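You operate a simulated robot arm through the tools that you are given. There is no shell and no other tool.

The job below is to be done with a simulated robot arm. You get a single attempt, and the scene is never put back.

JOB
Set the controls near the deck under the blue tanks. At the end: the red lever under the tank regulator is set to shut; the red lever under the test regulator is set to shut; the tank regulator knob is turned to out; the test regulator knob is turned to in; whatever was shut is shut again. Leave all else as you found it, and nothing knocked over. The red lever under the tank regulator goes to its stop. The red lever under the test regulator goes to its stop.
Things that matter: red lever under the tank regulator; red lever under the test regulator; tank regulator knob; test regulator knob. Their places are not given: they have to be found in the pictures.

It is judged by the outcome, as a careful person would: the job done as asked, and still so three seconds after it is handed in. It fails if anything else is knocked over, pushed out of place, dropped, spilled or broken.

ROBOT AND FRAMES
A 7-joint arm with a three-finger gripper, fixed in place. Base frame: the origin is at the foot of the arm, x ahead of it, y to its left, z up. Readings come in mm, degrees, newtons and seconds.
Its first joint turns from -166.0 to 166.0 degrees. Payload 2.69 kg.
The TCP is the grasp point between the finger pads, 30 mm short of the fingertips. In the tool frame z runs along the fingers and y along their closing line. Largest opening 128 mm; the body of the gripper starts 117 mm behind the TCP.
Orientation is told as [roll, pitch, yaw] about the base's x, y, z axes, in that order, counted from this pose: with the fingers straight down and closing along the base's y, the tool's x points along the base's -x, its y along +y and its z along -z.

CONTROLS
- The arm moves only by the tool play_rows. Its argument "rows" is a list of rows, each a list of 7 numbers: the shift along the tool's x, y, z in m, then the turn, a rotation vector about the tool's x, y, z in degrees, then the closure in counts, from 0 (fully open) to 255 (shut). In form: [[x, y, z, wx, wy, wz, gripper], ...]. A call has 1 to 20 rows; each row shifts and turns the commanded pose from where the row before left it, along the tool's axes as they then stand. Each row takes 0.2 s and may step no farther than 50 mm and 8.6 degrees from the row before; otherwise, or with a gripper value out of range, the whole call is refused. Where a pose cannot be reached the arm comes as near as it can. A force on the tool above 40 N (or 10 N above the force at the start of the call, whichever is more), or a blocked arm, ends the call early, and 0.2 s more pass. The fingers move at their own pace and stop on an object; they squeeze with about 42 N. The grip force told is the motor's: it shows also when the fingers shut on nothing. Time passes only in rows, and 0.2 s behind the last, so rows that do not move let the fingers close. It gives the time, the measured TCP pose, the force on the tool (base axes), the opening and the grip force at its end, in the units of the frame above (readings bear some noise), with the torque about the TCP (base axes, N m) and any sound that the robot's microphone picked up.
- Cameras (640 x 400 px; columns grow to the right, rows downward): "scene" is fixed at [51.3, -651.8, 2186.1]; the picture's right is [0.78, -0.63, 0.00], its down [-0.24, -0.30, -0.92] and it looks along [0.58, 0.72, -0.38] (base axes); focal length 340 px, centre (320, 200). "wrist" rides on the gripper at [58, 54, -131] in the tool frame; the picture's right is [-0.68, 0.74, 0.00], its down [-0.62, -0.57, -0.55] and it looks along [-0.40, -0.37, 0.84] (tool axes); focal length 234 px, centre (320, 200).
- get_image(camera): a new picture of that camera. The clock stands still meanwhile.
- slide_trunk(by): slides the trunk up (or, below 0, down) by that many mm; the arm rides with it, the base frame stays. It gives what a move gives, with no picture.
- pixel_to_xyz(camera, pixels): there is no depth. For up to 12 entries [column, row, z] of the newest picture of that camera ("zoom" is the newest enlarged one), the place [x, y] in the base frame at which the ray of that pixel passes the height z, good to about 2 mm. The clock stands still meanwhile.
- zoom(camera, box): a new picture of the part [left, top, right, bottom] of that camera's present view, enlarged. The clock stands still meanwhile.
- close_job(): hands the job in; it is judged then, once.

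Unless the task says otherwise, let go and move clear before handing in.

The tools are called after "Call:" as name(argument=value, ...) on one line, values as JSON. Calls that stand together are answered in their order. play_rows: Moves the arm, as the interface text tells. Its arguments: {"type":"object","properties":{"rows":{"type":"array","items":{"type":"array","items":{"type":"number"}}}},"required":["rows"]} The other tools are called the same way: slide_trunk (by) slides the trunk up or down; get_image (camera) takes a picture; pixel_to_xyz (camera, pixels) gives the place at which the rays of pixels pass given heights; zoom (camera, box) takes an enlarged picture of a part of a camera's view; close_job () hands the job in.

At the start:

```text
time: 0.0
tcp_pos: [481.3, 46.1, 1908.7]
tcp_rot: [-0.1, 0.0, 0.0]
wrist_force: [-0.5, -0.6, 0.8]
torque: [0.02, 0.0, -0.01]
opening: 128.0
grasp_force: 0.1
trunk travel left (down, up): [-334.0, 16.0]
```

scene: 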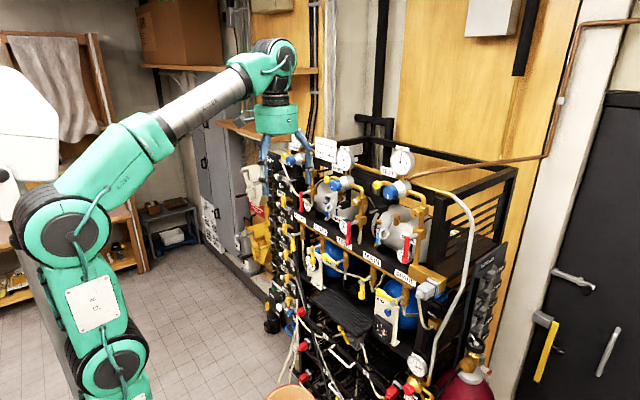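
wrist: 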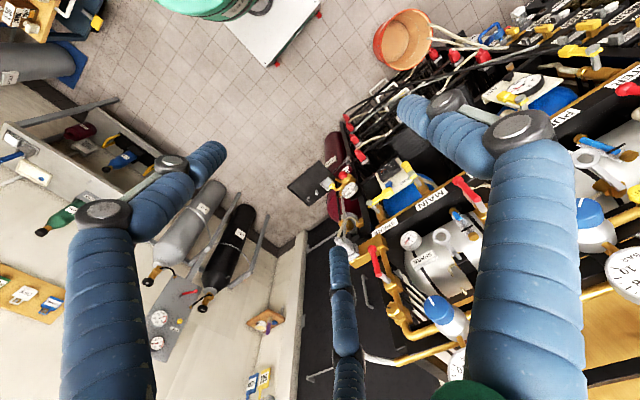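

The scene picture shows a rack at about columns 270-500, with blue tanks at about (330,260) and (400,300). I'll enlarge those parts to find the labels, levers and knobs.

Call:
zoom(camera="scene", box=[260, 220, 460, 345])

Call:
zoom(camera="scene", box=[260, 130, 460, 255])

Call:
zoom(camera="scene", box=[260, 275, 460, 400])

Call:
zoom(camera="wrist", box=[320, 40, 640, 240])

```text
3.20 times, centred on (360, 282) of scene
```

zoom: 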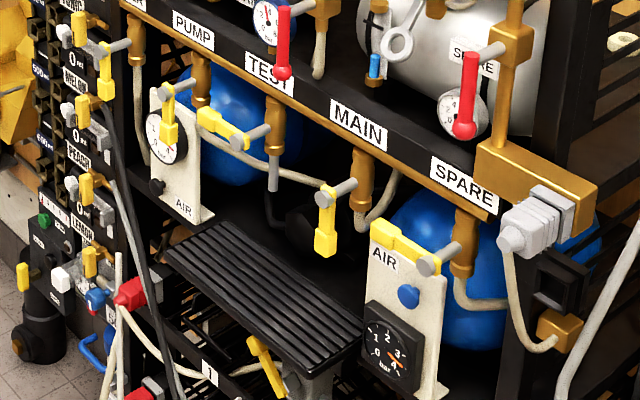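

```text
3.20 times, centred on (360, 192) of scene
```

zoom: 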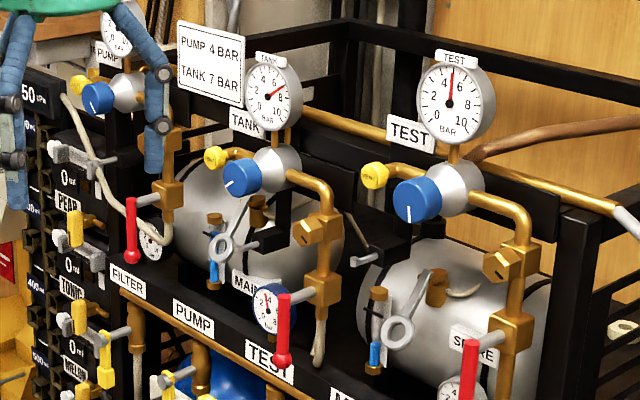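

```text
3.20 times, centred on (360, 338) of scene
```

zoom: 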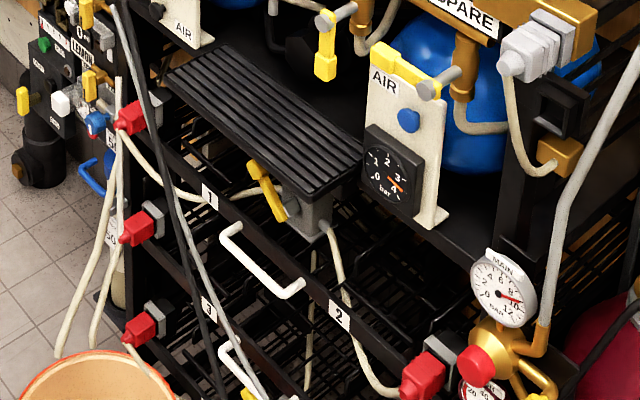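

```text
2.00 times, centred on (480, 140) of wrist
```

zoom: 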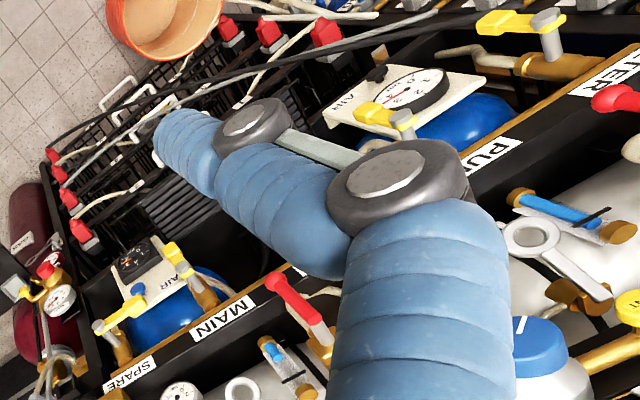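

The tank knob shows near scene (335,185) and the test knob near (391,192). From the wrist picture they come out at about x 860, with y about 264 and -7. I'll zoom in tighter on the knobs and levers.

Call:
zoom(camera="scene", box=[315, 145, 379, 185])

Call:
zoom(camera="scene", box=[310, 170, 374, 210])

Call:
zoom(camera="scene", box=[365, 165, 429, 205])

Call:
zoom(camera="scene", box=[320, 210, 384, 250])

Call:
zoom(camera="scene", box=[375, 225, 439, 265])

Call:
zoom(camera="wrist", box=[340, 160, 500, 260])

Call:
zoom(camera="wrist", box=[350, 260, 510, 360])

Call:
zoom(camera="wrist", box=[540, 160, 640, 300])

```text
10.00 times, centred on (347, 165) of scene
```

zoom: 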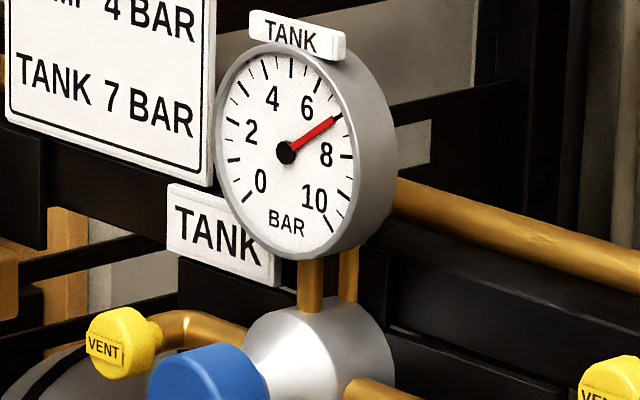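

```text
10.00 times, centred on (342, 190) of scene
```

zoom: 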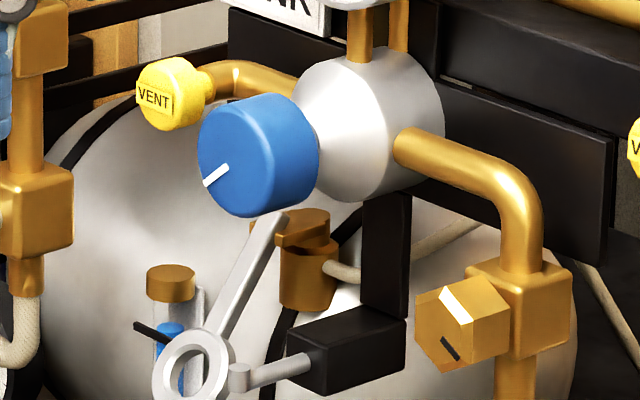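

```text
10.00 times, centred on (397, 185) of scene
```

zoom: 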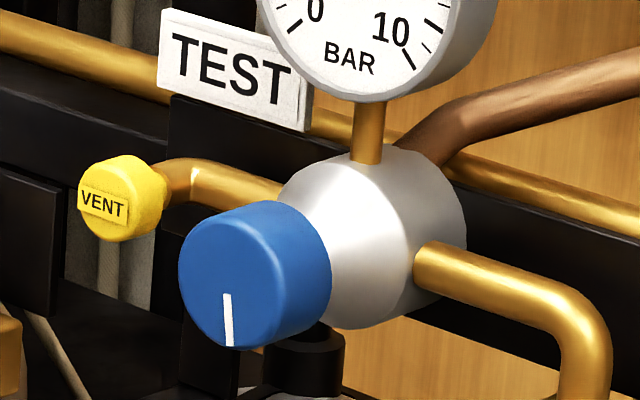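

```text
10.00 times, centred on (352, 230) of scene
```

zoom: 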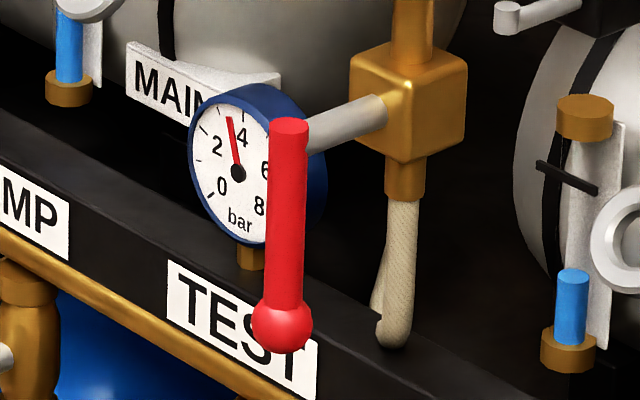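

```text
10.00 times, centred on (407, 245) of scene
```

zoom: 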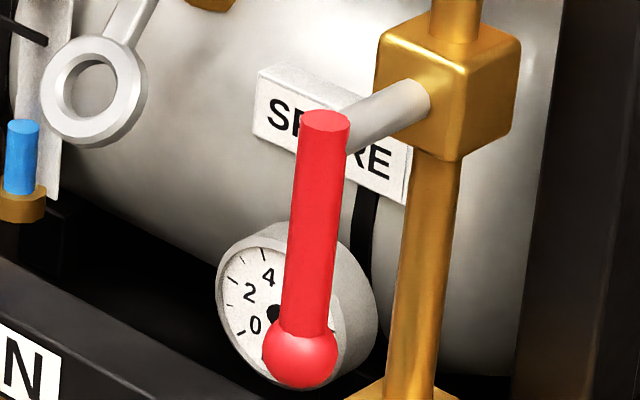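

```text
4.00 times, centred on (420, 210) of wrist
```

zoom: 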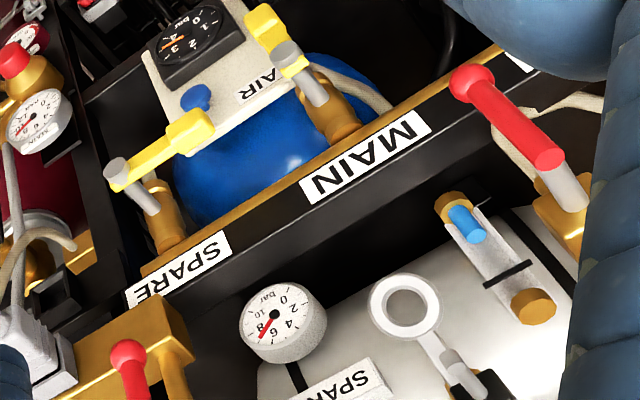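

```text
4.00 times, centred on (430, 310) of wrist
```

zoom: 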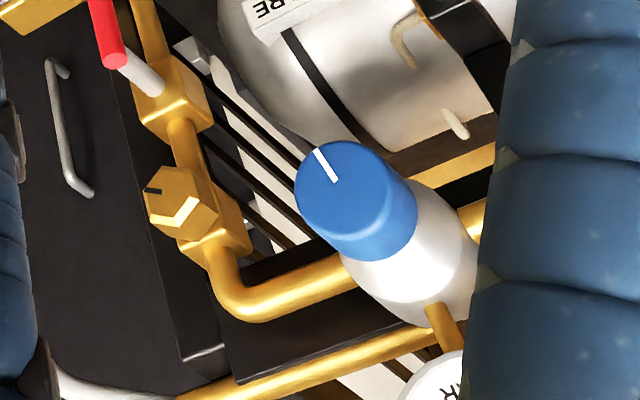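

```text
2.86 times, centred on (590, 230) of wrist
```

zoom: 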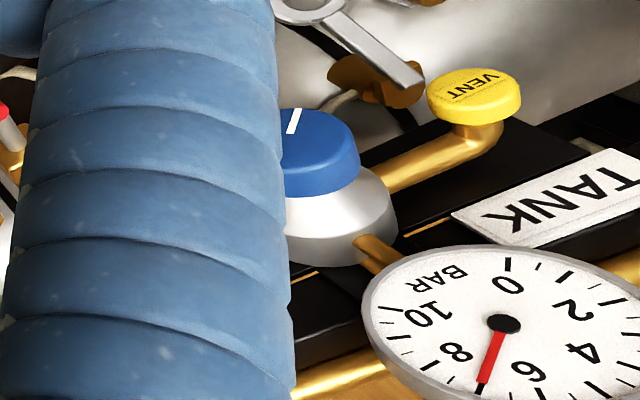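

The tank gauge reads 7 and the test gauge about 5. Both blue knobs face the robot (-x), and both red levers hang straight down in line with their pipes, so I take them as open. I'll start pitching the tool to horizontal while moving forward, with a few rows first to check the sign.

Call:
play_rows(rows=[[-0.015, 0, 0, 0, -8.2, 0, 0], [-0.0148, 0, 0.0021, 0, -8.2, 0, 0], [-0.0144, 0, 0.0042, 0, -8.2, 0, 0]])

```text
time: 0.8
tcp_pos: [523.1, 44.8, 1910.9]
tcp_rot: [-0.1, -24.7, 0.0]
wrist_force: [-1.2, 0.5, 0.6]
torque: [0.0, -0.05, 0.01]
opening: 127.8
grasp_force: 0.2
trunk travel left (down, up): [-334.0, 16.0]
```

The pitch reads -24.7, so the sign is right. I'll carry on to horizontal.

Call:
play_rows(rows=[[-0.0136, 0, 0.0062, 0, -8.2, 0, 0], [-0.0126, 0, 0.0081, 0, -8.2, 0, 0], [-0.0113, 0, 0.0098, 0, -8.2, 0, 0], [-0.0098, 0, 0.0114, 0, -8.2, 0, 0], [-0.0081, 0, 0.0126, 0, -8.2, 0, 0], [-0.0062, 0, 0.0137, 0, -8.2, 0, 0], [-0.0042, 0, 0.0144, 0, -8.2, 0, 0], [-0.0021, 0, 0.0149, 0, -7.9, 0, 0]])

Call:
get_image(camera="wrist")

Call:
get_image(camera="scene")

```text
time: 2.6
tcp_pos: [646.6, 46.3, 1908.9]
tcp_rot: [20.9, -89.8, -20.8]
wrist_force: [-0.2, 0.6, -4.2]
torque: [-0.01, -0.37, 0.05]
opening: 128.4
grasp_force: 0.1
trunk travel left (down, up): [-334.0, 16.0]
```

```text
taken
```

wrist: 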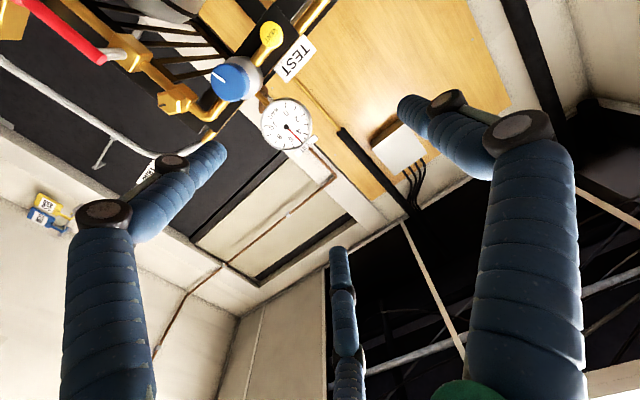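

```text
taken
```

scene: 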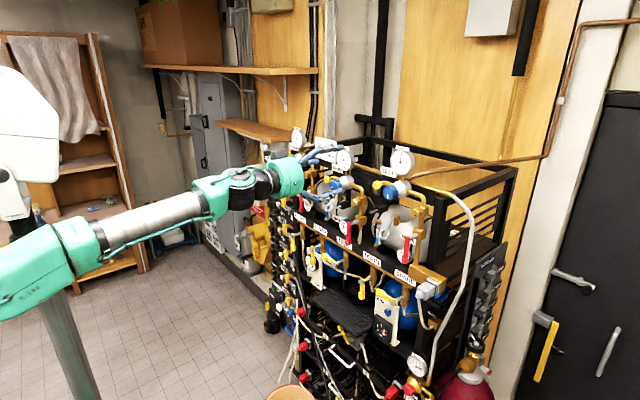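

The tool is horizontal now, and the test knob shows at (233,80) with its gauge at (287,125). I'll roll 90° about the tool axis, which puts the camera above and to the left and lets the fingers close vertically.

Call:
play_rows(rows=[[0, 0, 0, 0, 0, 8.2, 0], [0, 0, 0, 0, 0, 8.2, 0], [0, 0, 0, 0, 0, 8.2, 0], [0, 0, 0, 0, 0, 8.2, 0], [0, 0, 0, 0, 0, 8.2, 0], [0, 0, 0, 0, 0, 8.2, 0], [0, 0, 0, 0, 0, 8.2, 0], [0, 0, 0, 0, 0, 8.2, 0], [0, 0, 0, 0, 0, 8.2, 0], [0, 0, 0, 0, 0, 8.2, 0], [0, 0, 0, 0, 0, 8, 0]])

Call:
get_image(camera="wrist")

Call:
get_image(camera="scene")

```text
time: 5.0
tcp_pos: [645.9, 45.3, 1910.6]
tcp_rot: [89.9, 0.0, -90.0]
wrist_force: [-0.2, 0.3, 0.3]
torque: [0.05, 0.0, 0.01]
opening: 128.2
grasp_force: 0.1
trunk travel left (down, up): [-334.0, 16.0]
```

```text
taken
```

wrist: 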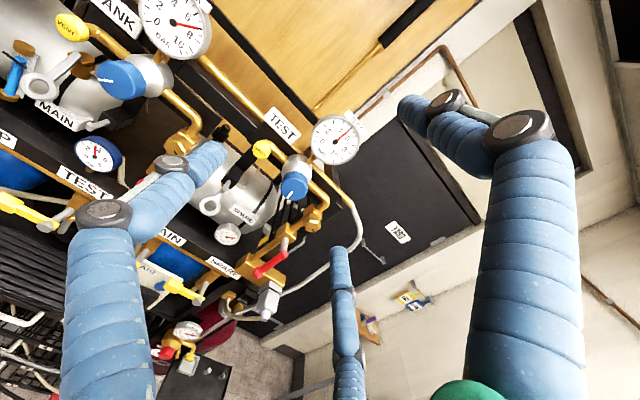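

```text
taken
```

scene: 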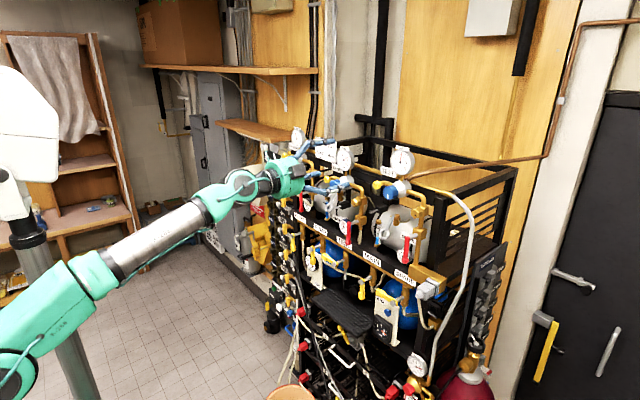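

The tool is rolled, and the camera now looks down from the upper left. I'll move to about (680,150,1640) to get a good view of the tank lever and the gauge near it.

Call:
play_rows(rows=[[0.0175, -0.045, 0.0057, 0, 0, 0, 0], [0.0175, -0.045, 0.0057, 0, 0, 0, 0], [0.0175, -0.045, 0.0057, 0, 0, 0, 0], [0.0175, -0.045, 0.0057, 0, 0, 0, 0], [0.0175, -0.045, 0.0057, 0, 0, 0, 0], [0.0175, -0.045, 0.0057, 0, 0, 0, 255], [0, 0, 0, 0, 0, 0, 255], [0, 0, 0, 0, 0, 0, 255]])

Call:
get_image(camera="wrist")

Call:
get_image(camera="scene")

```text
time: 6.8
tcp_pos: [659.4, 121.1, 1736.4]
tcp_rot: [88.0, -0.4, -89.7]
wrist_force: [-0.5, 0.1, 0.5]
torque: [0.02, -0.05, -0.02]
opening: 2.1
grasp_force: 31.9
out of reach, approached as far as the arm can: row 4, 5, 6
trunk travel left (down, up): [-334.0, 16.0]
```

```text
taken
```

wrist: 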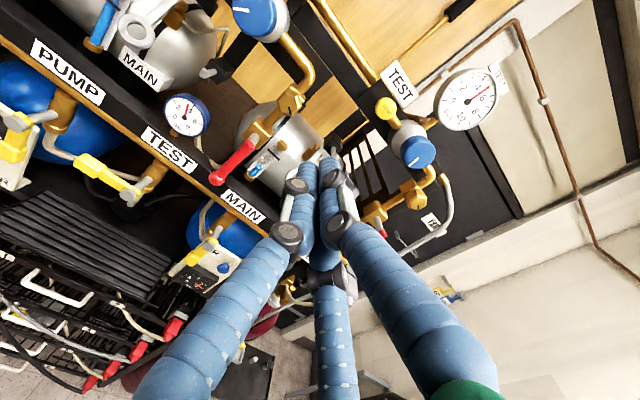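

```text
taken
```

scene: 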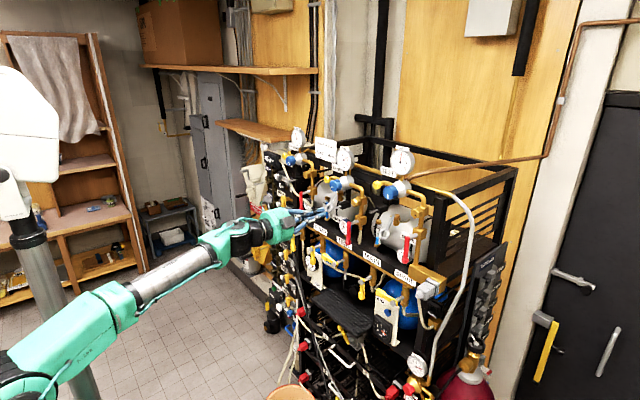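

Rows 4 to 6 were out of reach because this height is too low for the raised trunk. I'll slide the trunk down; the tips are at x ≈ 690, clear of the rack at about 840.

Call:
slide_trunk(by=-120)

Call:
get_image(camera="scene")

Call:
get_image(camera="wrist")

```text
time: 8.3
tcp_pos: [658.2, 120.0, 1615.5]
tcp_rot: [88.1, -0.6, -89.7]
wrist_force: [-0.8, -0.3, 0.4]
torque: [0.01, -0.05, -0.04]
opening: 2.0
grasp_force: 30.9
trunk travel left (down, up): [-214.0, 136.0]
```

```text
taken
```

scene: 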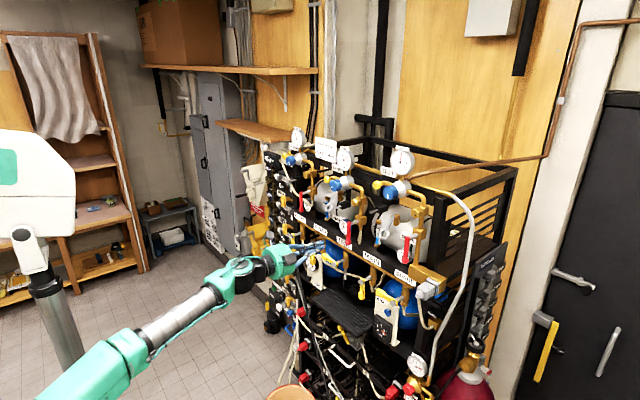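

```text
taken
```

wrist: 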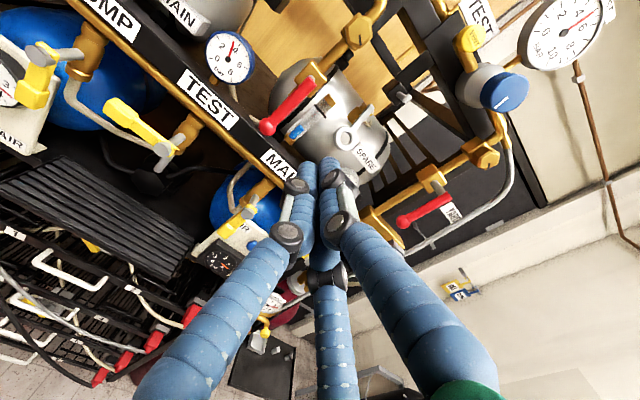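

Both levers are visible in the wrist picture now: tank with ball at (267,128) and pivot at (308,83), test with ball at (402,222) and pivot at (450,197). I'll zoom for exact pixels and triangulate.

Call:
zoom(camera="wrist", box=[190, 10, 382, 130])

Call:
zoom(camera="wrist", box=[368, 140, 528, 240])

Call:
pixel_to_xyz(camera="scene", pixels=[[348.8, 223, 1610], [348.8, 223, 1630], [348.2, 242.8, 1530], [348.2, 242.8, 1550], [407.5, 237, 1660], [407.5, 237, 1680], [405, 260.5, 1585], [405, 260.5, 1605]])

Call:
pixel_to_xyz(camera="wrist", pixels=[[308, 83, 1610], [308, 83, 1630], [267, 128, 1530], [267, 128, 1550], [450, 197, 1660], [450, 197, 1680], [402, 222, 1585], [402, 222, 1605]])

```text
3.33 times, centred on (286, 70) of wrist
```

zoom: 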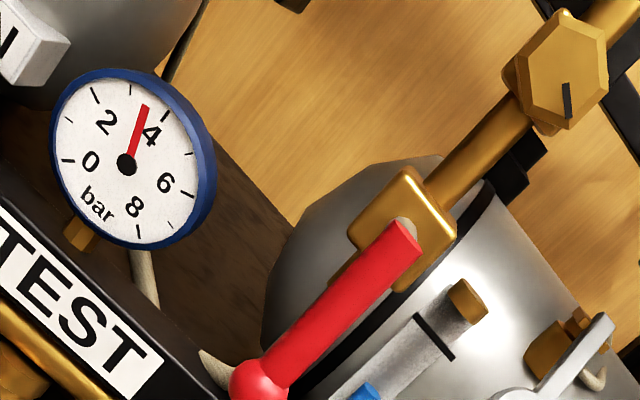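

```text
4.00 times, centred on (448, 190) of wrist
```

zoom: 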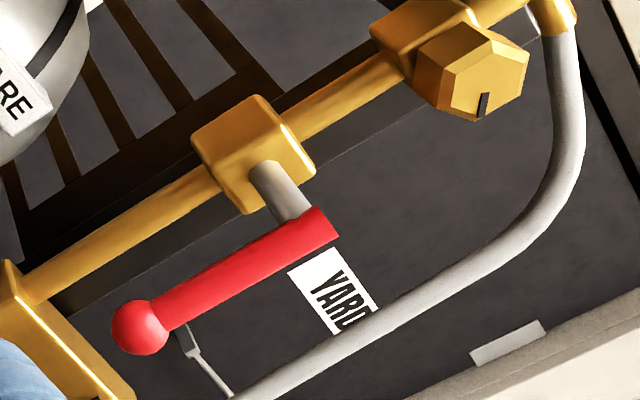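

```text
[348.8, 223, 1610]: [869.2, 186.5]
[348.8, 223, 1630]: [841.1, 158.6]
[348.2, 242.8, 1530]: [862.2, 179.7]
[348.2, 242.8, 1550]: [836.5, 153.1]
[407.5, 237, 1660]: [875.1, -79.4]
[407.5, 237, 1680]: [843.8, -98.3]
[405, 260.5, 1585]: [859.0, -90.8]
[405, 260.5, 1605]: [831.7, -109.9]
```

```text
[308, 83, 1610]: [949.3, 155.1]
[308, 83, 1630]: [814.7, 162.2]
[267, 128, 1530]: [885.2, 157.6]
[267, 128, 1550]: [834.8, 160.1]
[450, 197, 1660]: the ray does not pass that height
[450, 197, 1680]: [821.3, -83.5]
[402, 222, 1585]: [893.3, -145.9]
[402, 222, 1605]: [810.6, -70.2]
```

The tank lever comes out with its pivot at about (845,161,1622) and ball at (845,160,1545). The test lever has its pivot at about (844,-100,1673) and ball at (844,-101,1596). Next I'll place the blue gauge at wrist (227,58), the knobs, and a shut yellow lever for comparison.

Call:
pixel_to_xyz(camera="wrist", pixels=[[227.5, 58, 1560], [227.5, 58, 1580], [227.5, 58, 1600], [500, 90, 1780], [500, 90, 1800], [500, 90, 1820]])

Call:
pixel_to_xyz(camera="scene", pixels=[[343.8, 227, 1560], [343.8, 227, 1580], [343.8, 227, 1600], [387.5, 194, 1780], [387.5, 194, 1800], [387.5, 194, 1820], [333, 186, 1740], [333, 186, 1760]])

Call:
zoom(camera="wrist", box=[440, 40, 600, 140])

Call:
zoom(camera="wrist", box=[0, 20, 224, 160])

```text
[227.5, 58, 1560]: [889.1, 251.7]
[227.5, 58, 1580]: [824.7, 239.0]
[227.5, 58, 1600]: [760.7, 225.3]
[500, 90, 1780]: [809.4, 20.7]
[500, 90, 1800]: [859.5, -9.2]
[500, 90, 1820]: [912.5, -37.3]
```

```text
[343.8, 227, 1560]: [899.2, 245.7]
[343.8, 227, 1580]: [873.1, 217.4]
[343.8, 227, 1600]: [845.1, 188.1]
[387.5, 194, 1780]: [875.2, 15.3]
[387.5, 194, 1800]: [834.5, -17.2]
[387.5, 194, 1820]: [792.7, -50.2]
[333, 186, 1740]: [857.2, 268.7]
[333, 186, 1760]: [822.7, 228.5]
```

```text
4.00 times, centred on (520, 90) of wrist
```

zoom: 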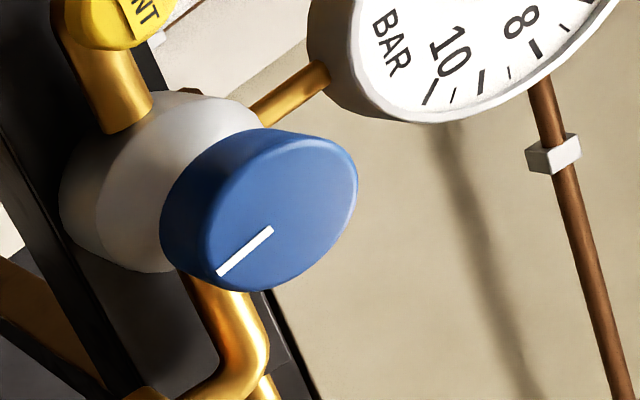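

```text
2.86 times, centred on (112, 90) of wrist
```

zoom: 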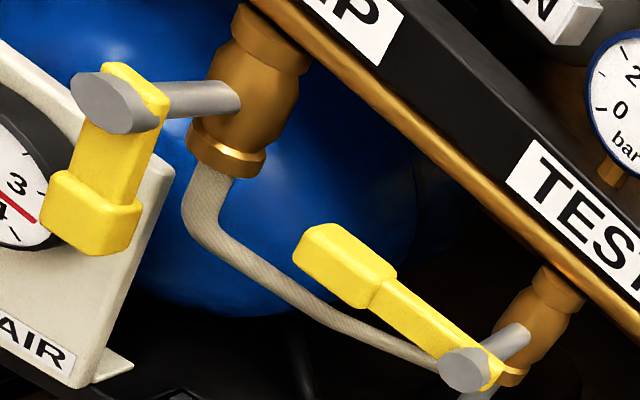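

The gauge sits at about (888,246,1562), behind the lever's plane. The shut yellow TEST lever points left (+y), so the red levers most likely shut to the left too. I'll slide down a bit more and straighten the tool pose.

Call:
slide_trunk(by=-80)

Call:
play_rows(rows=[[0, 0.03, 0.01, 0, 0, 0, 255], [0, 0.0, 0, 0, 0, 0, 255]])

```text
time: 9.5
tcp_pos: [659.9, 120.6, 1536.6]
tcp_rot: [88.1, -0.5, -89.7]
wrist_force: [0.4, 0.1, -0.7]
torque: [-0.01, 0.02, -0.02]
opening: 2.2
grasp_force: 31.1
trunk travel left (down, up): [-134.0, 216.0]
```

```text
time: 10.1
tcp_pos: [670.6, 119.5, 1564.8]
tcp_rot: [88.0, -0.4, -89.6]
wrist_force: [-0.2, -0.2, 0.0]
torque: [-0.01, 0.04, -0.04]
opening: 2.3
grasp_force: 31.2
trunk travel left (down, up): [-134.0, 216.0]
```

Before moving in I'll check how far forward the labelled rail sits, using the TEST label at scene (344,244) and wrist (209,100).

Call:
get_image(camera="wrist")

Call:
zoom(camera="wrist", box=[160, 0, 352, 120])

Call:
pixel_to_xyz(camera="scene", pixels=[[344.3, 244, 1480], [344.3, 244, 1500], [344.3, 244, 1520], [344.3, 244, 1540]])

```text
taken
```

wrist: 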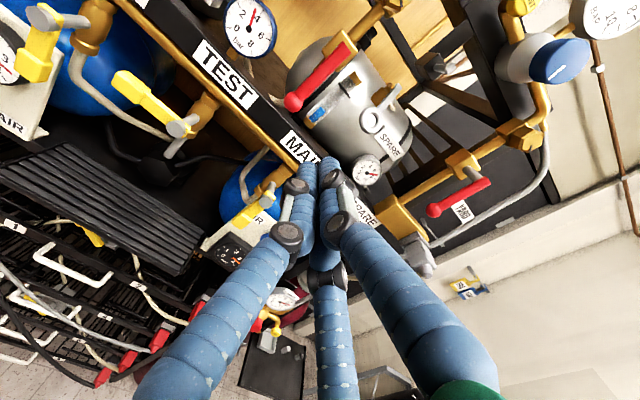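

```text
3.33 times, centred on (256, 60) of wrist
```

zoom: 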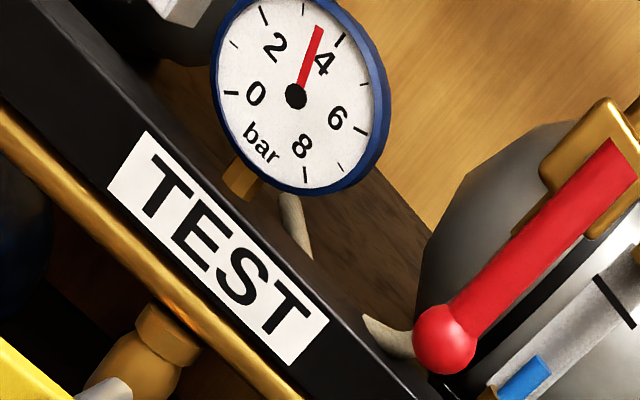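

```text
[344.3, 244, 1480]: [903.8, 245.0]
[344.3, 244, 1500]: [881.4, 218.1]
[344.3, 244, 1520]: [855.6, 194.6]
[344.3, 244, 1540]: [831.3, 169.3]
```

Call:
pixel_to_xyz(camera="wrist", pixels=[[225.5, 74.5, 1480], [225.5, 74.5, 1500], [225.5, 74.5, 1520], [294, 102, 1540], [294, 102, 1550]])

```text
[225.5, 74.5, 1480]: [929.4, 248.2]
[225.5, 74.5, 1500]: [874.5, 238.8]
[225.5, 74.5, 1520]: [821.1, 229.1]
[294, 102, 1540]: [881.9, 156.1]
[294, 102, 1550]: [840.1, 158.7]
```

The rail front is at x ≈ 890 and below z 1510, so the fingertip can go to x ≈ 853 safely. I'll move in beside the tank lever on its right, levelling the 2° tilt on the way.

Call:
play_rows(rows=[[0, 0, 0.038, -2, 0, 0, 255], [0, 0, 0.038, 0, 0, 0, 255], [0, 0, 0.038, 0, 0, 0, 255], [0, 0, 0.038, 0, 0, 0, 255], [0, 0, 0, 0, 0, 0, 255]])

Call:
get_image(camera="wrist")

Call:
get_image(camera="scene")

```text
time: 11.3
tcp_pos: [820.7, 119.7, 1575.6]
tcp_rot: [89.3, -0.6, -89.6]
wrist_force: [0.5, -0.2, -1.6]
torque: [0.02, -0.11, 0.01]
opening: 2.1
grasp_force: 30.8
out of reach, approached as far as the arm can: row 1, 2
trunk travel left (down, up): [-134.0, 216.0]
```

```text
taken
```

wrist: 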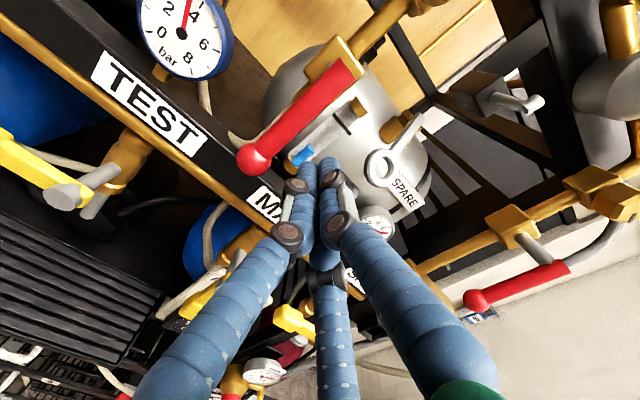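

```text
taken
```

scene: 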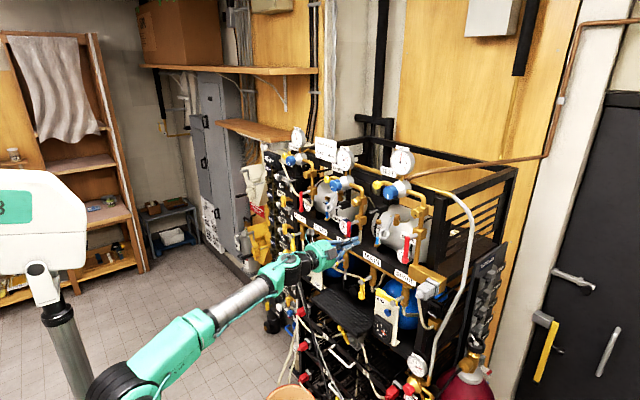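

The tip is at x ≈ 851, right of the lever, with no contact. I'll lower the trunk a little more so the arm isn't at its lower limit, then bring the finger back level with the lever.

Call:
slide_trunk(by=-40)

Call:
play_rows(rows=[[0.0, 0.027, 0, -0.7, 0, 0, 255], [0.008, 0, 0.0, 0, 0, 0, 255], [0.006, 0, 0, 0, 0, 0, 255]])

```text
time: 12.1
tcp_pos: [817.5, 119.2, 1538.4]
tcp_rot: [89.4, -0.5, -89.5]
wrist_force: [0.1, -0.7, 1.2]
torque: [0.01, 0.06, -0.01]
opening: 1.9
grasp_force: 31.6
trunk travel left (down, up): [-94.0, 256.0]
```

```text
time: 12.9
tcp_pos: [818.9, 133.2, 1564.9]
tcp_rot: [90.1, -0.6, -89.5]
wrist_force: [0.3, -0.3, -0.9]
torque: [-0.02, -0.02, -0.01]
opening: 2.3
grasp_force: 31.1
trunk travel left (down, up): [-94.0, 256.0]
```

No contact yet at y 133. I'll push gently left to contact and through the first 15-30° along the lever's arc.

Call:
play_rows(rows=[[0.01, 0, 0, 0, 0, 0, 255], [0.008, -0.001, 0, 0, 0, 0, 255], [0.008, -0.001, 0, 0, 0, 0, 255], [0.008, 0.0005, 0, 0, 0, 0, 255], [0.007, 0.001, 0, 0, 0, 0, 255]])

Call:
get_image(camera="wrist")

```text
time: 13.5
tcp_pos: [819.5, 137.7, 1566.7]
tcp_rot: [90.3, -0.4, -90.4]
wrist_force: [-4.3, -20.1, -0.3]
torque: [-0.16, 0.09, -0.38]
opening: 2.2
grasp_force: 31.6
trunk travel left (down, up): [-94.0, 256.0]
stopped in row 2: the force on the tool passed its limit at 46 N (the readings are from after the stop); the commanded pose is now the measured one
```

```text
taken
```

wrist: 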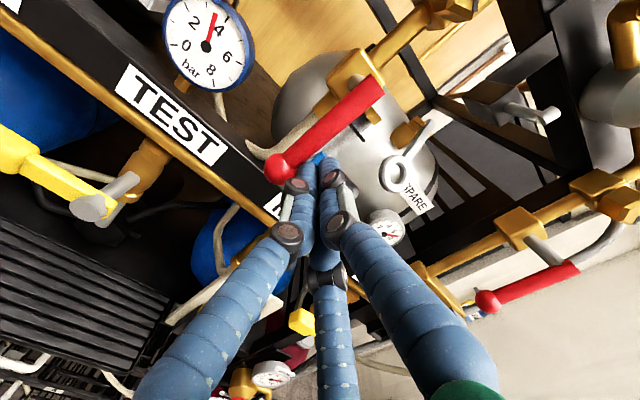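

Contact came at y ≈ 138 with a 46 N spike. I can't tell yet whether that's stiffness or a stop, so I'll push slowly in small steps.

Call:
play_rows(rows=[[0.001, 0, 0, 0, 0, 0, 255], [0.001, 0, 0, 0, 0, 0, 255], [0.001, 0, 0, 0, 0, 0, 255], [0.001, 0, 0, 0, 0, 0, 255]])

Call:
zoom(camera="wrist", box=[224, 60, 416, 180])

Call:
zoom(camera="scene", box=[310, 205, 390, 255])

```text
time: 14.1
tcp_pos: [818.9, 138.0, 1567.2]
tcp_rot: [90.4, -0.5, -90.4]
wrist_force: [0.2, -19.7, 0.7]
torque: [-0.07, 0.01, -0.41]
opening: 1.9
grasp_force: 31.4
trunk travel left (down, up): [-94.0, 256.0]
stopped in row 3: the force on the tool passed its limit at 42 N (the readings are from after the stop); the commanded pose is now the measured one
```

```text
3.33 times, centred on (320, 120) of wrist
```

zoom: 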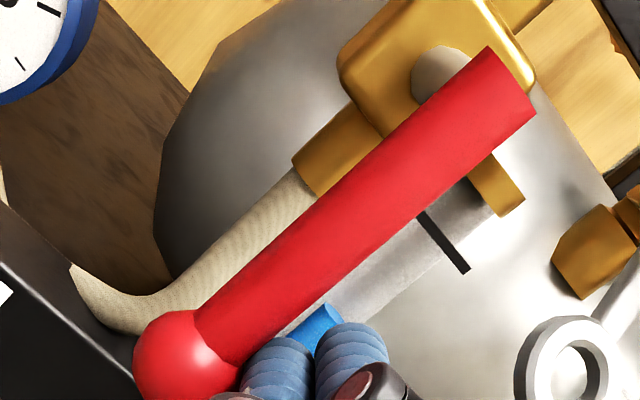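

```text
8.00 times, centred on (350, 230) of scene
```

zoom: 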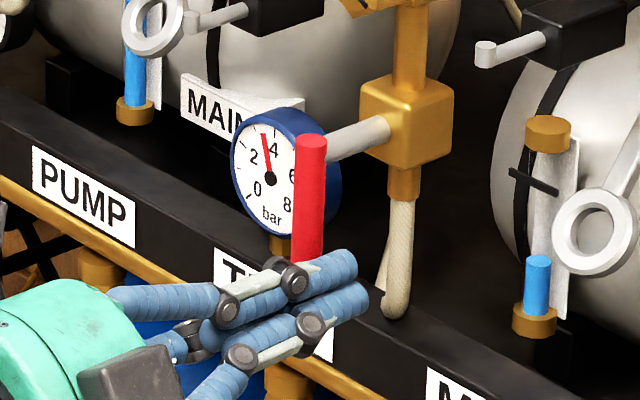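

The lever is rigid to the left: 1 mm steps already give 42 N, so it is on its stop that way. I'll back off, go round to its left side and try pushing right.

Call:
play_rows(rows=[[-0.012, 0, 0, 0, 0, 0.0, 255], [0, 0, -0.04, 0, 0, 0, 255], [0, 0, -0.015, 0, 0, 0, 255], [0.04, 0, 0, 0, 0, 0, 255], [0.035, 0, 0, 0, 0, 0, 255], [0, -0.002, 0.03, 0, 0, 0, 255], [0, 0, 0.025, 0, 0, 0, 255], [0, 0, 0, 0, 0, 0, 255]])

Call:
get_image(camera="wrist")

```text
time: 15.9
tcp_pos: [820.8, 206.4, 1562.3]
tcp_rot: [90.2, -0.6, -90.3]
wrist_force: [0.6, 0.8, -0.2]
torque: [0.0, -0.04, -0.03]
opening: 1.7
grasp_force: 31.5
trunk travel left (down, up): [-94.0, 256.0]
```

```text
taken
```

wrist: 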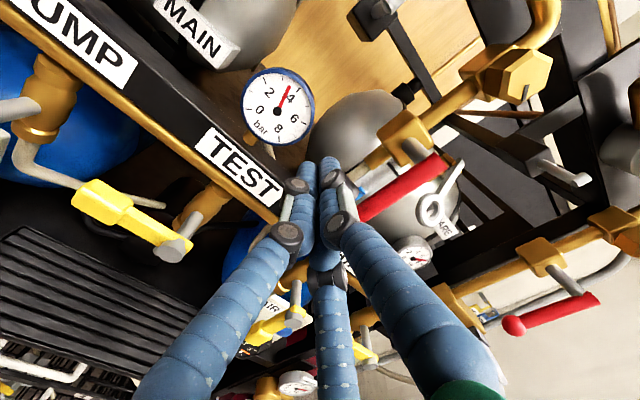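

I'm now left of the lever at y ≈ 206. I'll push right slowly to contact and beyond.

Call:
play_rows(rows=[[-0.01, 0, 0, 0, 0, 0, 255], [-0.008, 0, 0, 0, 0, 0, 255], [-0.004, 0, 0, 0, 0, 0, 255], [-0.004, 0, 0, 0, 0, 0, 255], [-0.004, 0, 0, 0, 0, 0, 255], [-0.004, 0, 0, 0, 0, 0, 255], [-0.004, 0, 0, 0, 0, 0, 255]])

Call:
get_image(camera="wrist")

Call:
zoom(camera="scene", box=[310, 205, 390, 255])

```text
time: 17.5
tcp_pos: [818.6, 168.0, 1563.9]
tcp_rot: [90.3, -0.5, -90.3]
wrist_force: [0.3, 0.8, 1.4]
torque: [0.0, -0.01, 0.02]
opening: 1.9
grasp_force: 31.2
trunk travel left (down, up): [-94.0, 256.0]
```

```text
taken
```

wrist: 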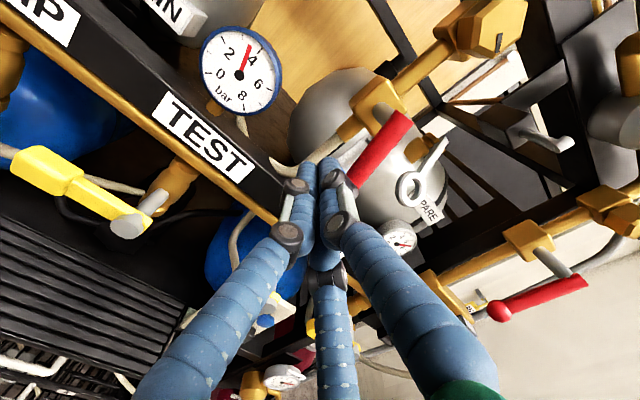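

```text
8.00 times, centred on (350, 230) of scene
```

zoom: 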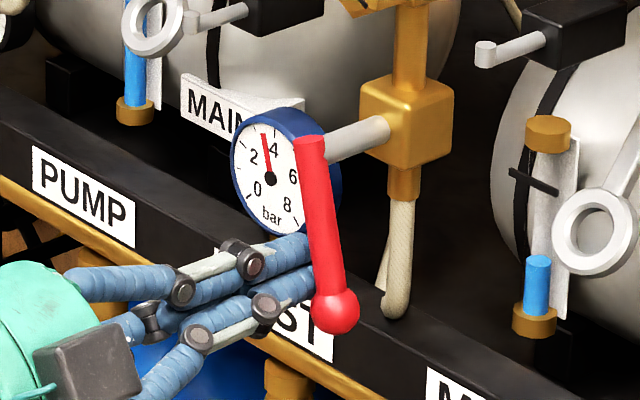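

The lever moves easily to the right, so that is the shutting direction. Before sweeping I'll check where the grey ring handle is, at scene (384,234) and wrist (411,187), because it lies to the right.

Call:
pixel_to_xyz(camera="wrist", pixels=[[411, 187, 1560], [411, 187, 1580], [411, 187, 1600], [411, 187, 1620], [411, 187, 1640]])

Call:
pixel_to_xyz(camera="scene", pixels=[[384, 234, 1560], [384, 234, 1580], [384, 234, 1600], [384, 234, 1620], [384, 234, 1640]])

```text
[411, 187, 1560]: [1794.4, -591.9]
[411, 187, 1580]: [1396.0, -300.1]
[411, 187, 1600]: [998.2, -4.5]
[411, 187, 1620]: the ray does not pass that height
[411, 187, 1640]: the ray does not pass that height
```

```text
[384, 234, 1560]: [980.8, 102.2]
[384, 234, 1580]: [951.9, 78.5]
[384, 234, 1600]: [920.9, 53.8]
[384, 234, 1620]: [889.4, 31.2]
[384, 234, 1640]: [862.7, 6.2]
```

The ring handle is at about (917,51,1603), well clear of the sweep. I'll push the lever on along its arc.

Call:
play_rows(rows=[[-0.006, -0.001, 0, 0, 0, 0, 255], [-0.0055, -0.0005, 0, 0, 0, 0, 255], [-0.005, 0.0005, 0, 0, 0, 0, 255], [-0.005, 0.001, 0, 0, 0, 0, 255], [-0.005, 0.0015, 0, 0, 0, 0, 255], [-0.005, 0.002, 0, 0, 0, 0, 255], [-0.005, 0.0025, 0, 0, 0, 0, 255], [-0.004, 0.003, 0, 0, 0, 0, 255], [-0.004, 0.003, 0, 0, 0, 0, 255]])

Call:
get_image(camera="wrist")

Call:
zoom(camera="scene", box=[310, 205, 390, 255])

```text
time: 19.5
tcp_pos: [819.6, 122.9, 1576.9]
tcp_rot: [90.4, -0.6, -90.3]
wrist_force: [-0.9, -0.5, 0.5]
torque: [-0.01, 0.03, 0.02]
opening: 2.0
grasp_force: 31.4
trunk travel left (down, up): [-94.0, 256.0]
```

```text
taken
```

wrist: 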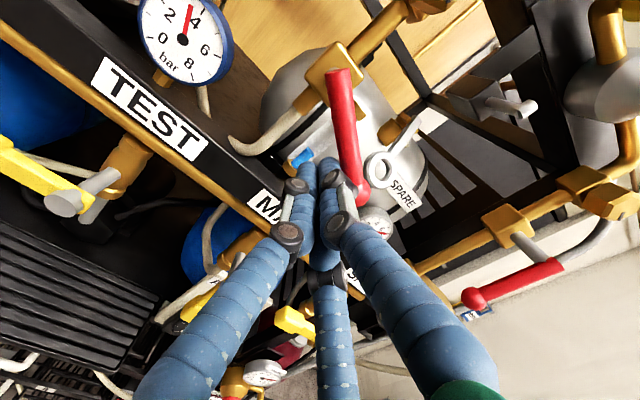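

```text
8.00 times, centred on (350, 230) of scene
```

zoom: 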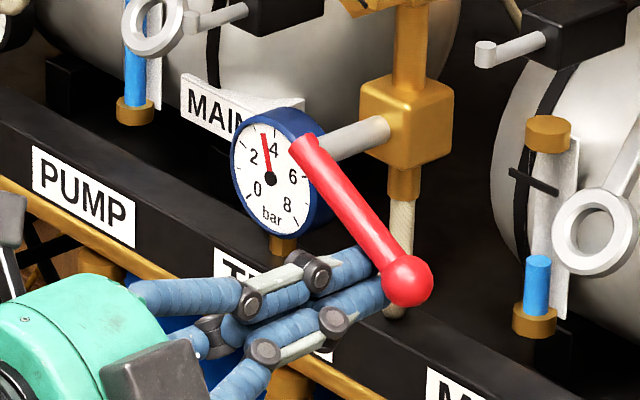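

The lever is past halfway with almost no force. I'll keep pushing upward to its stop.

Call:
play_rows(rows=[[-0.004, 0.003, 0, 0, 0, 0, 255], [-0.0035, 0.0035, 0, 0, 0, 0, 255], [-0.003, 0.004, 0, 0, 0, 0, 255], [-0.003, 0.004, 0, 0, 0, 0, 255], [-0.002, 0.004, 0, 0, 0, 0, 255], [-0.002, 0.004, 0, 0, 0, 0, 255], [-0.001, 0.004, 0, 0, 0, 0, 255], [0, 0.003, 0, 0, 0, 0, 255], [0, 0.003, 0, 0, 0, 0, 255], [0, 0.003, 0, 0, 0, 0, 255]])

Call:
get_image(camera="wrist")

Call:
zoom(camera="scene", box=[310, 205, 390, 255])

```text
time: 21.6
tcp_pos: [821.4, 105.6, 1600.5]
tcp_rot: [89.4, -0.6, -90.4]
wrist_force: [-1.9, 0.8, -5.7]
torque: [-0.02, 0.08, -0.03]
opening: 2.3
grasp_force: 31.4
trunk travel left (down, up): [-94.0, 256.0]
stopped in row 10: the force on the tool passed its limit at 44 N (the readings are from after the stop); the commanded pose is now the measured one
```

```text
taken
```

wrist: 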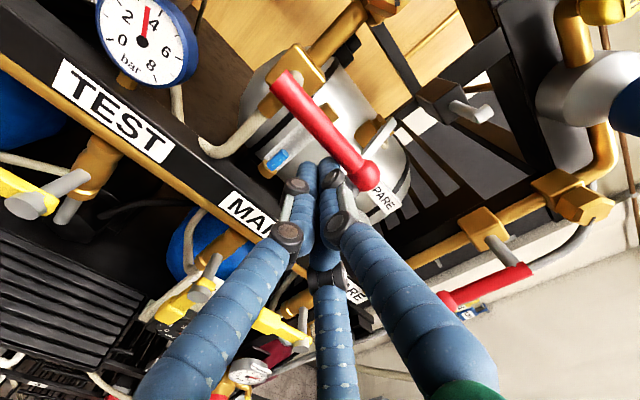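

```text
8.00 times, centred on (350, 230) of scene
```

zoom: 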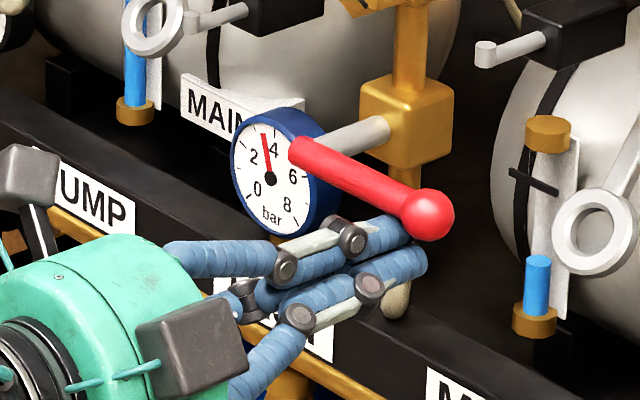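

The lever looks horizontal and the push met 44 N, which looks like its stop. I'll confirm with one slow push upward before leaving it.

Call:
play_rows(rows=[[0, 0.0015, 0, 0, 0, 0, 255], [0, 0.0015, 0, 0, 0, 0, 255], [0, 0.001, 0, 0, 0, 0, 255], [0, 0.001, 0, 0, 0, 0, 255], [0, 0.001, 0, 0, 0, 0, 255], [0, 0.001, 0, 0, 0, 0, 255]])

Call:
zoom(camera="scene", box=[310, 205, 390, 255])

```text
time: 22.8
tcp_pos: [822.6, 104.6, 1600.8]
tcp_rot: [89.1, -0.7, -90.5]
wrist_force: [-3.0, -0.6, -6.5]
torque: [-0.02, 0.07, -0.04]
opening: 2.2
grasp_force: 31.3
trunk travel left (down, up): [-94.0, 256.0]
stopped in row 5: the force on the tool passed its limit at 42 N (the readings are from after the stop); the commanded pose is now the measured one
```

```text
8.00 times, centred on (350, 230) of scene
```

zoom: 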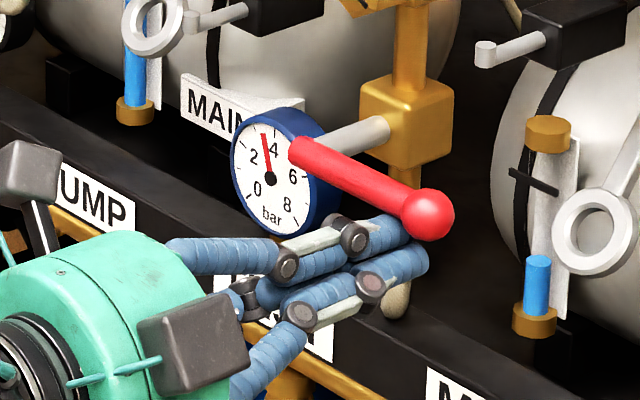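

The tank lever is at its stop, with the TCP height unchanged at 42 N. I'll drop clear, back out, and move across to the left side of the test lever at a standoff.

Call:
play_rows(rows=[[0, -0.01, 0, 0, 0, 0, 255], [0, 0, -0.035, 0, 0, 0, 255], [0, 0, -0.035, -1, 0, 0, 255], [-0.045, 0.005, 0, 0, 0, 0, 255], [-0.045, 0.007, 0, 0, 0, 0, 255], [-0.045, 0.007, 0, 0, 0, 0, 255], [-0.025, 0.005, 0, 0, 0, 0, 255], [0, 0, 0, 0, 0, 0, 255]])

Call:
get_image(camera="wrist")

Call:
get_image(camera="scene")

```text
time: 24.6
tcp_pos: [753.2, -54.3, 1611.0]
tcp_rot: [90.0, -0.6, -90.5]
wrist_force: [0.5, -0.1, -2.1]
torque: [-0.01, -0.15, 0.0]
opening: 2.2
grasp_force: 31.4
trunk travel left (down, up): [-94.0, 256.0]
```

```text
taken
```

wrist: 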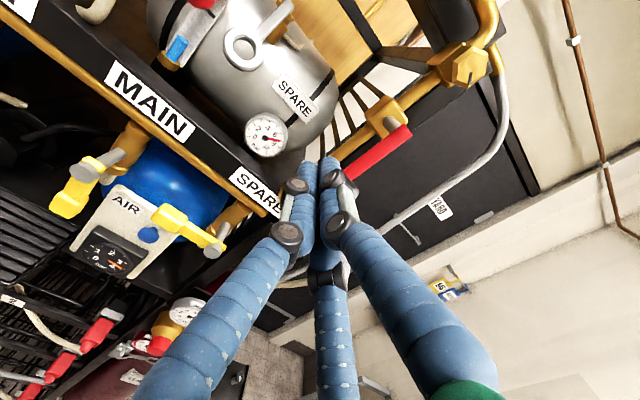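

```text
taken
```

scene: 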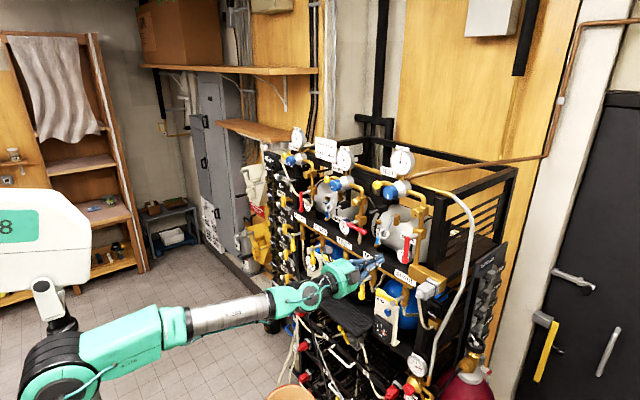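

The tank lever stays horizontal in the scene at (345,228). The fingers are left of the test lever, so I'll move in alongside it and push it right.

Call:
play_rows(rows=[[0, 0.001, 0.034, 0, 0, 0, 255], [0, 0.001, 0.033, 0, 0, 0, 255], [0, 0, 0, 0, 0, 0, 255], [-0.008, 0, 0, 0, 0, 0, 255], [-0.006, 0, 0, 0, 0, 0, 255], [-0.004, 0, 0, 0, 0, 0, 255], [-0.004, 0, 0, 0, 0, 0, 255], [-0.004, 0, 0, 0, 0, 0, 255], [-0.004, 0, 0, 0, 0, 0, 255]])

Call:
get_image(camera="wrist")

Call:
zoom(camera="scene", box=[360, 220, 472, 290])

```text
time: 26.6
tcp_pos: [819.2, -84.9, 1619.2]
tcp_rot: [90.2, -0.7, -90.6]
wrist_force: [0.1, 0.0, -0.1]
torque: [-0.01, 0.01, -0.02]
opening: 2.3
grasp_force: 31.2
trunk travel left (down, up): [-94.0, 256.0]
```

```text
taken
```

wrist: 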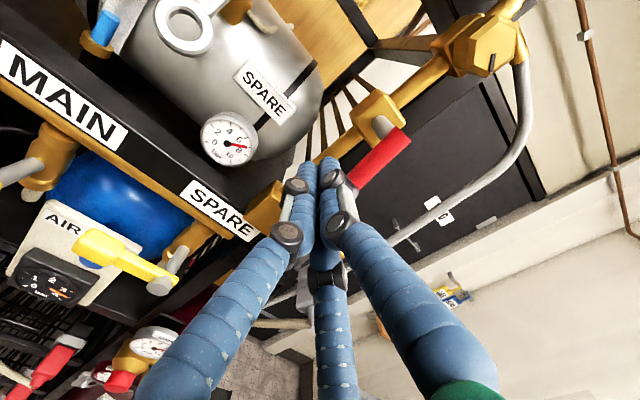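

```text
5.71 times, centred on (416, 255) of scene
```

zoom: 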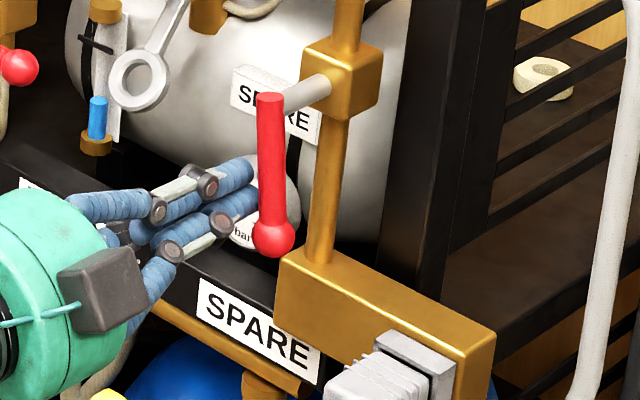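

Contact is just about to be made, with no force yet. The gold block below is clear of the path, so I'll sweep the test lever along the same arc.

Call:
play_rows(rows=[[-0.004, -0.001, 0, 0, 0, 0, 255], [-0.004, -0.001, 0, 0, 0, 0, 255], [-0.004, -0.001, 0, 0, 0, 0, 255], [-0.004, 0, 0, 0, 0, 0, 255], [-0.004, 0, 0, 0, 0, 0, 255], [-0.005, 0.0005, 0, 0, 0, 0, 255], [-0.005, 0.0005, 0, 0, 0, 0, 255], [-0.005, 0.001, 0, 0, 0, 0, 255], [-0.005, 0.0015, 0, 0, 0, 0, 255], [-0.005, 0.002, 0, 0, 0, 0, 255], [-0.005, 0.0025, 0, 0, 0, 0, 255]])

Call:
get_image(camera="wrist")

Call:
zoom(camera="scene", box=[360, 220, 472, 290])

```text
time: 29.0
tcp_pos: [816.7, -135.5, 1625.3]
tcp_rot: [90.3, -0.6, -90.5]
wrist_force: [-0.2, -0.6, 0.2]
torque: [0.0, -0.02, 0.02]
opening: 2.1
grasp_force: 31.4
trunk travel left (down, up): [-94.0, 256.0]
```

```text
taken
```

wrist: 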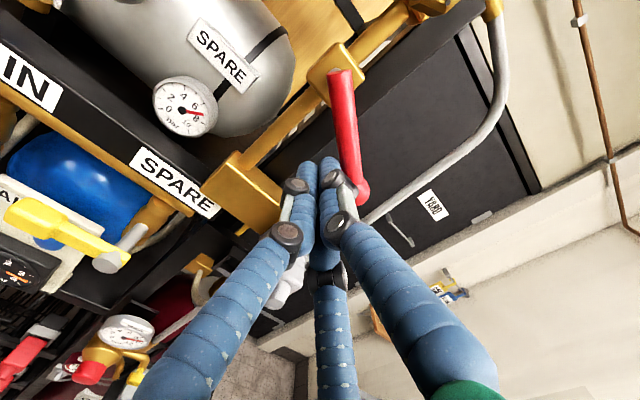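

```text
5.71 times, centred on (416, 255) of scene
```

zoom: 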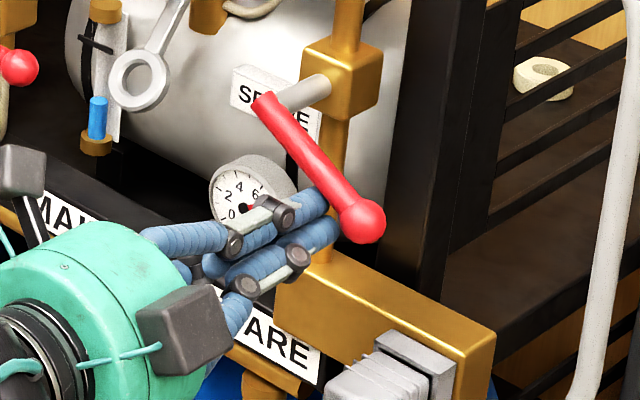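

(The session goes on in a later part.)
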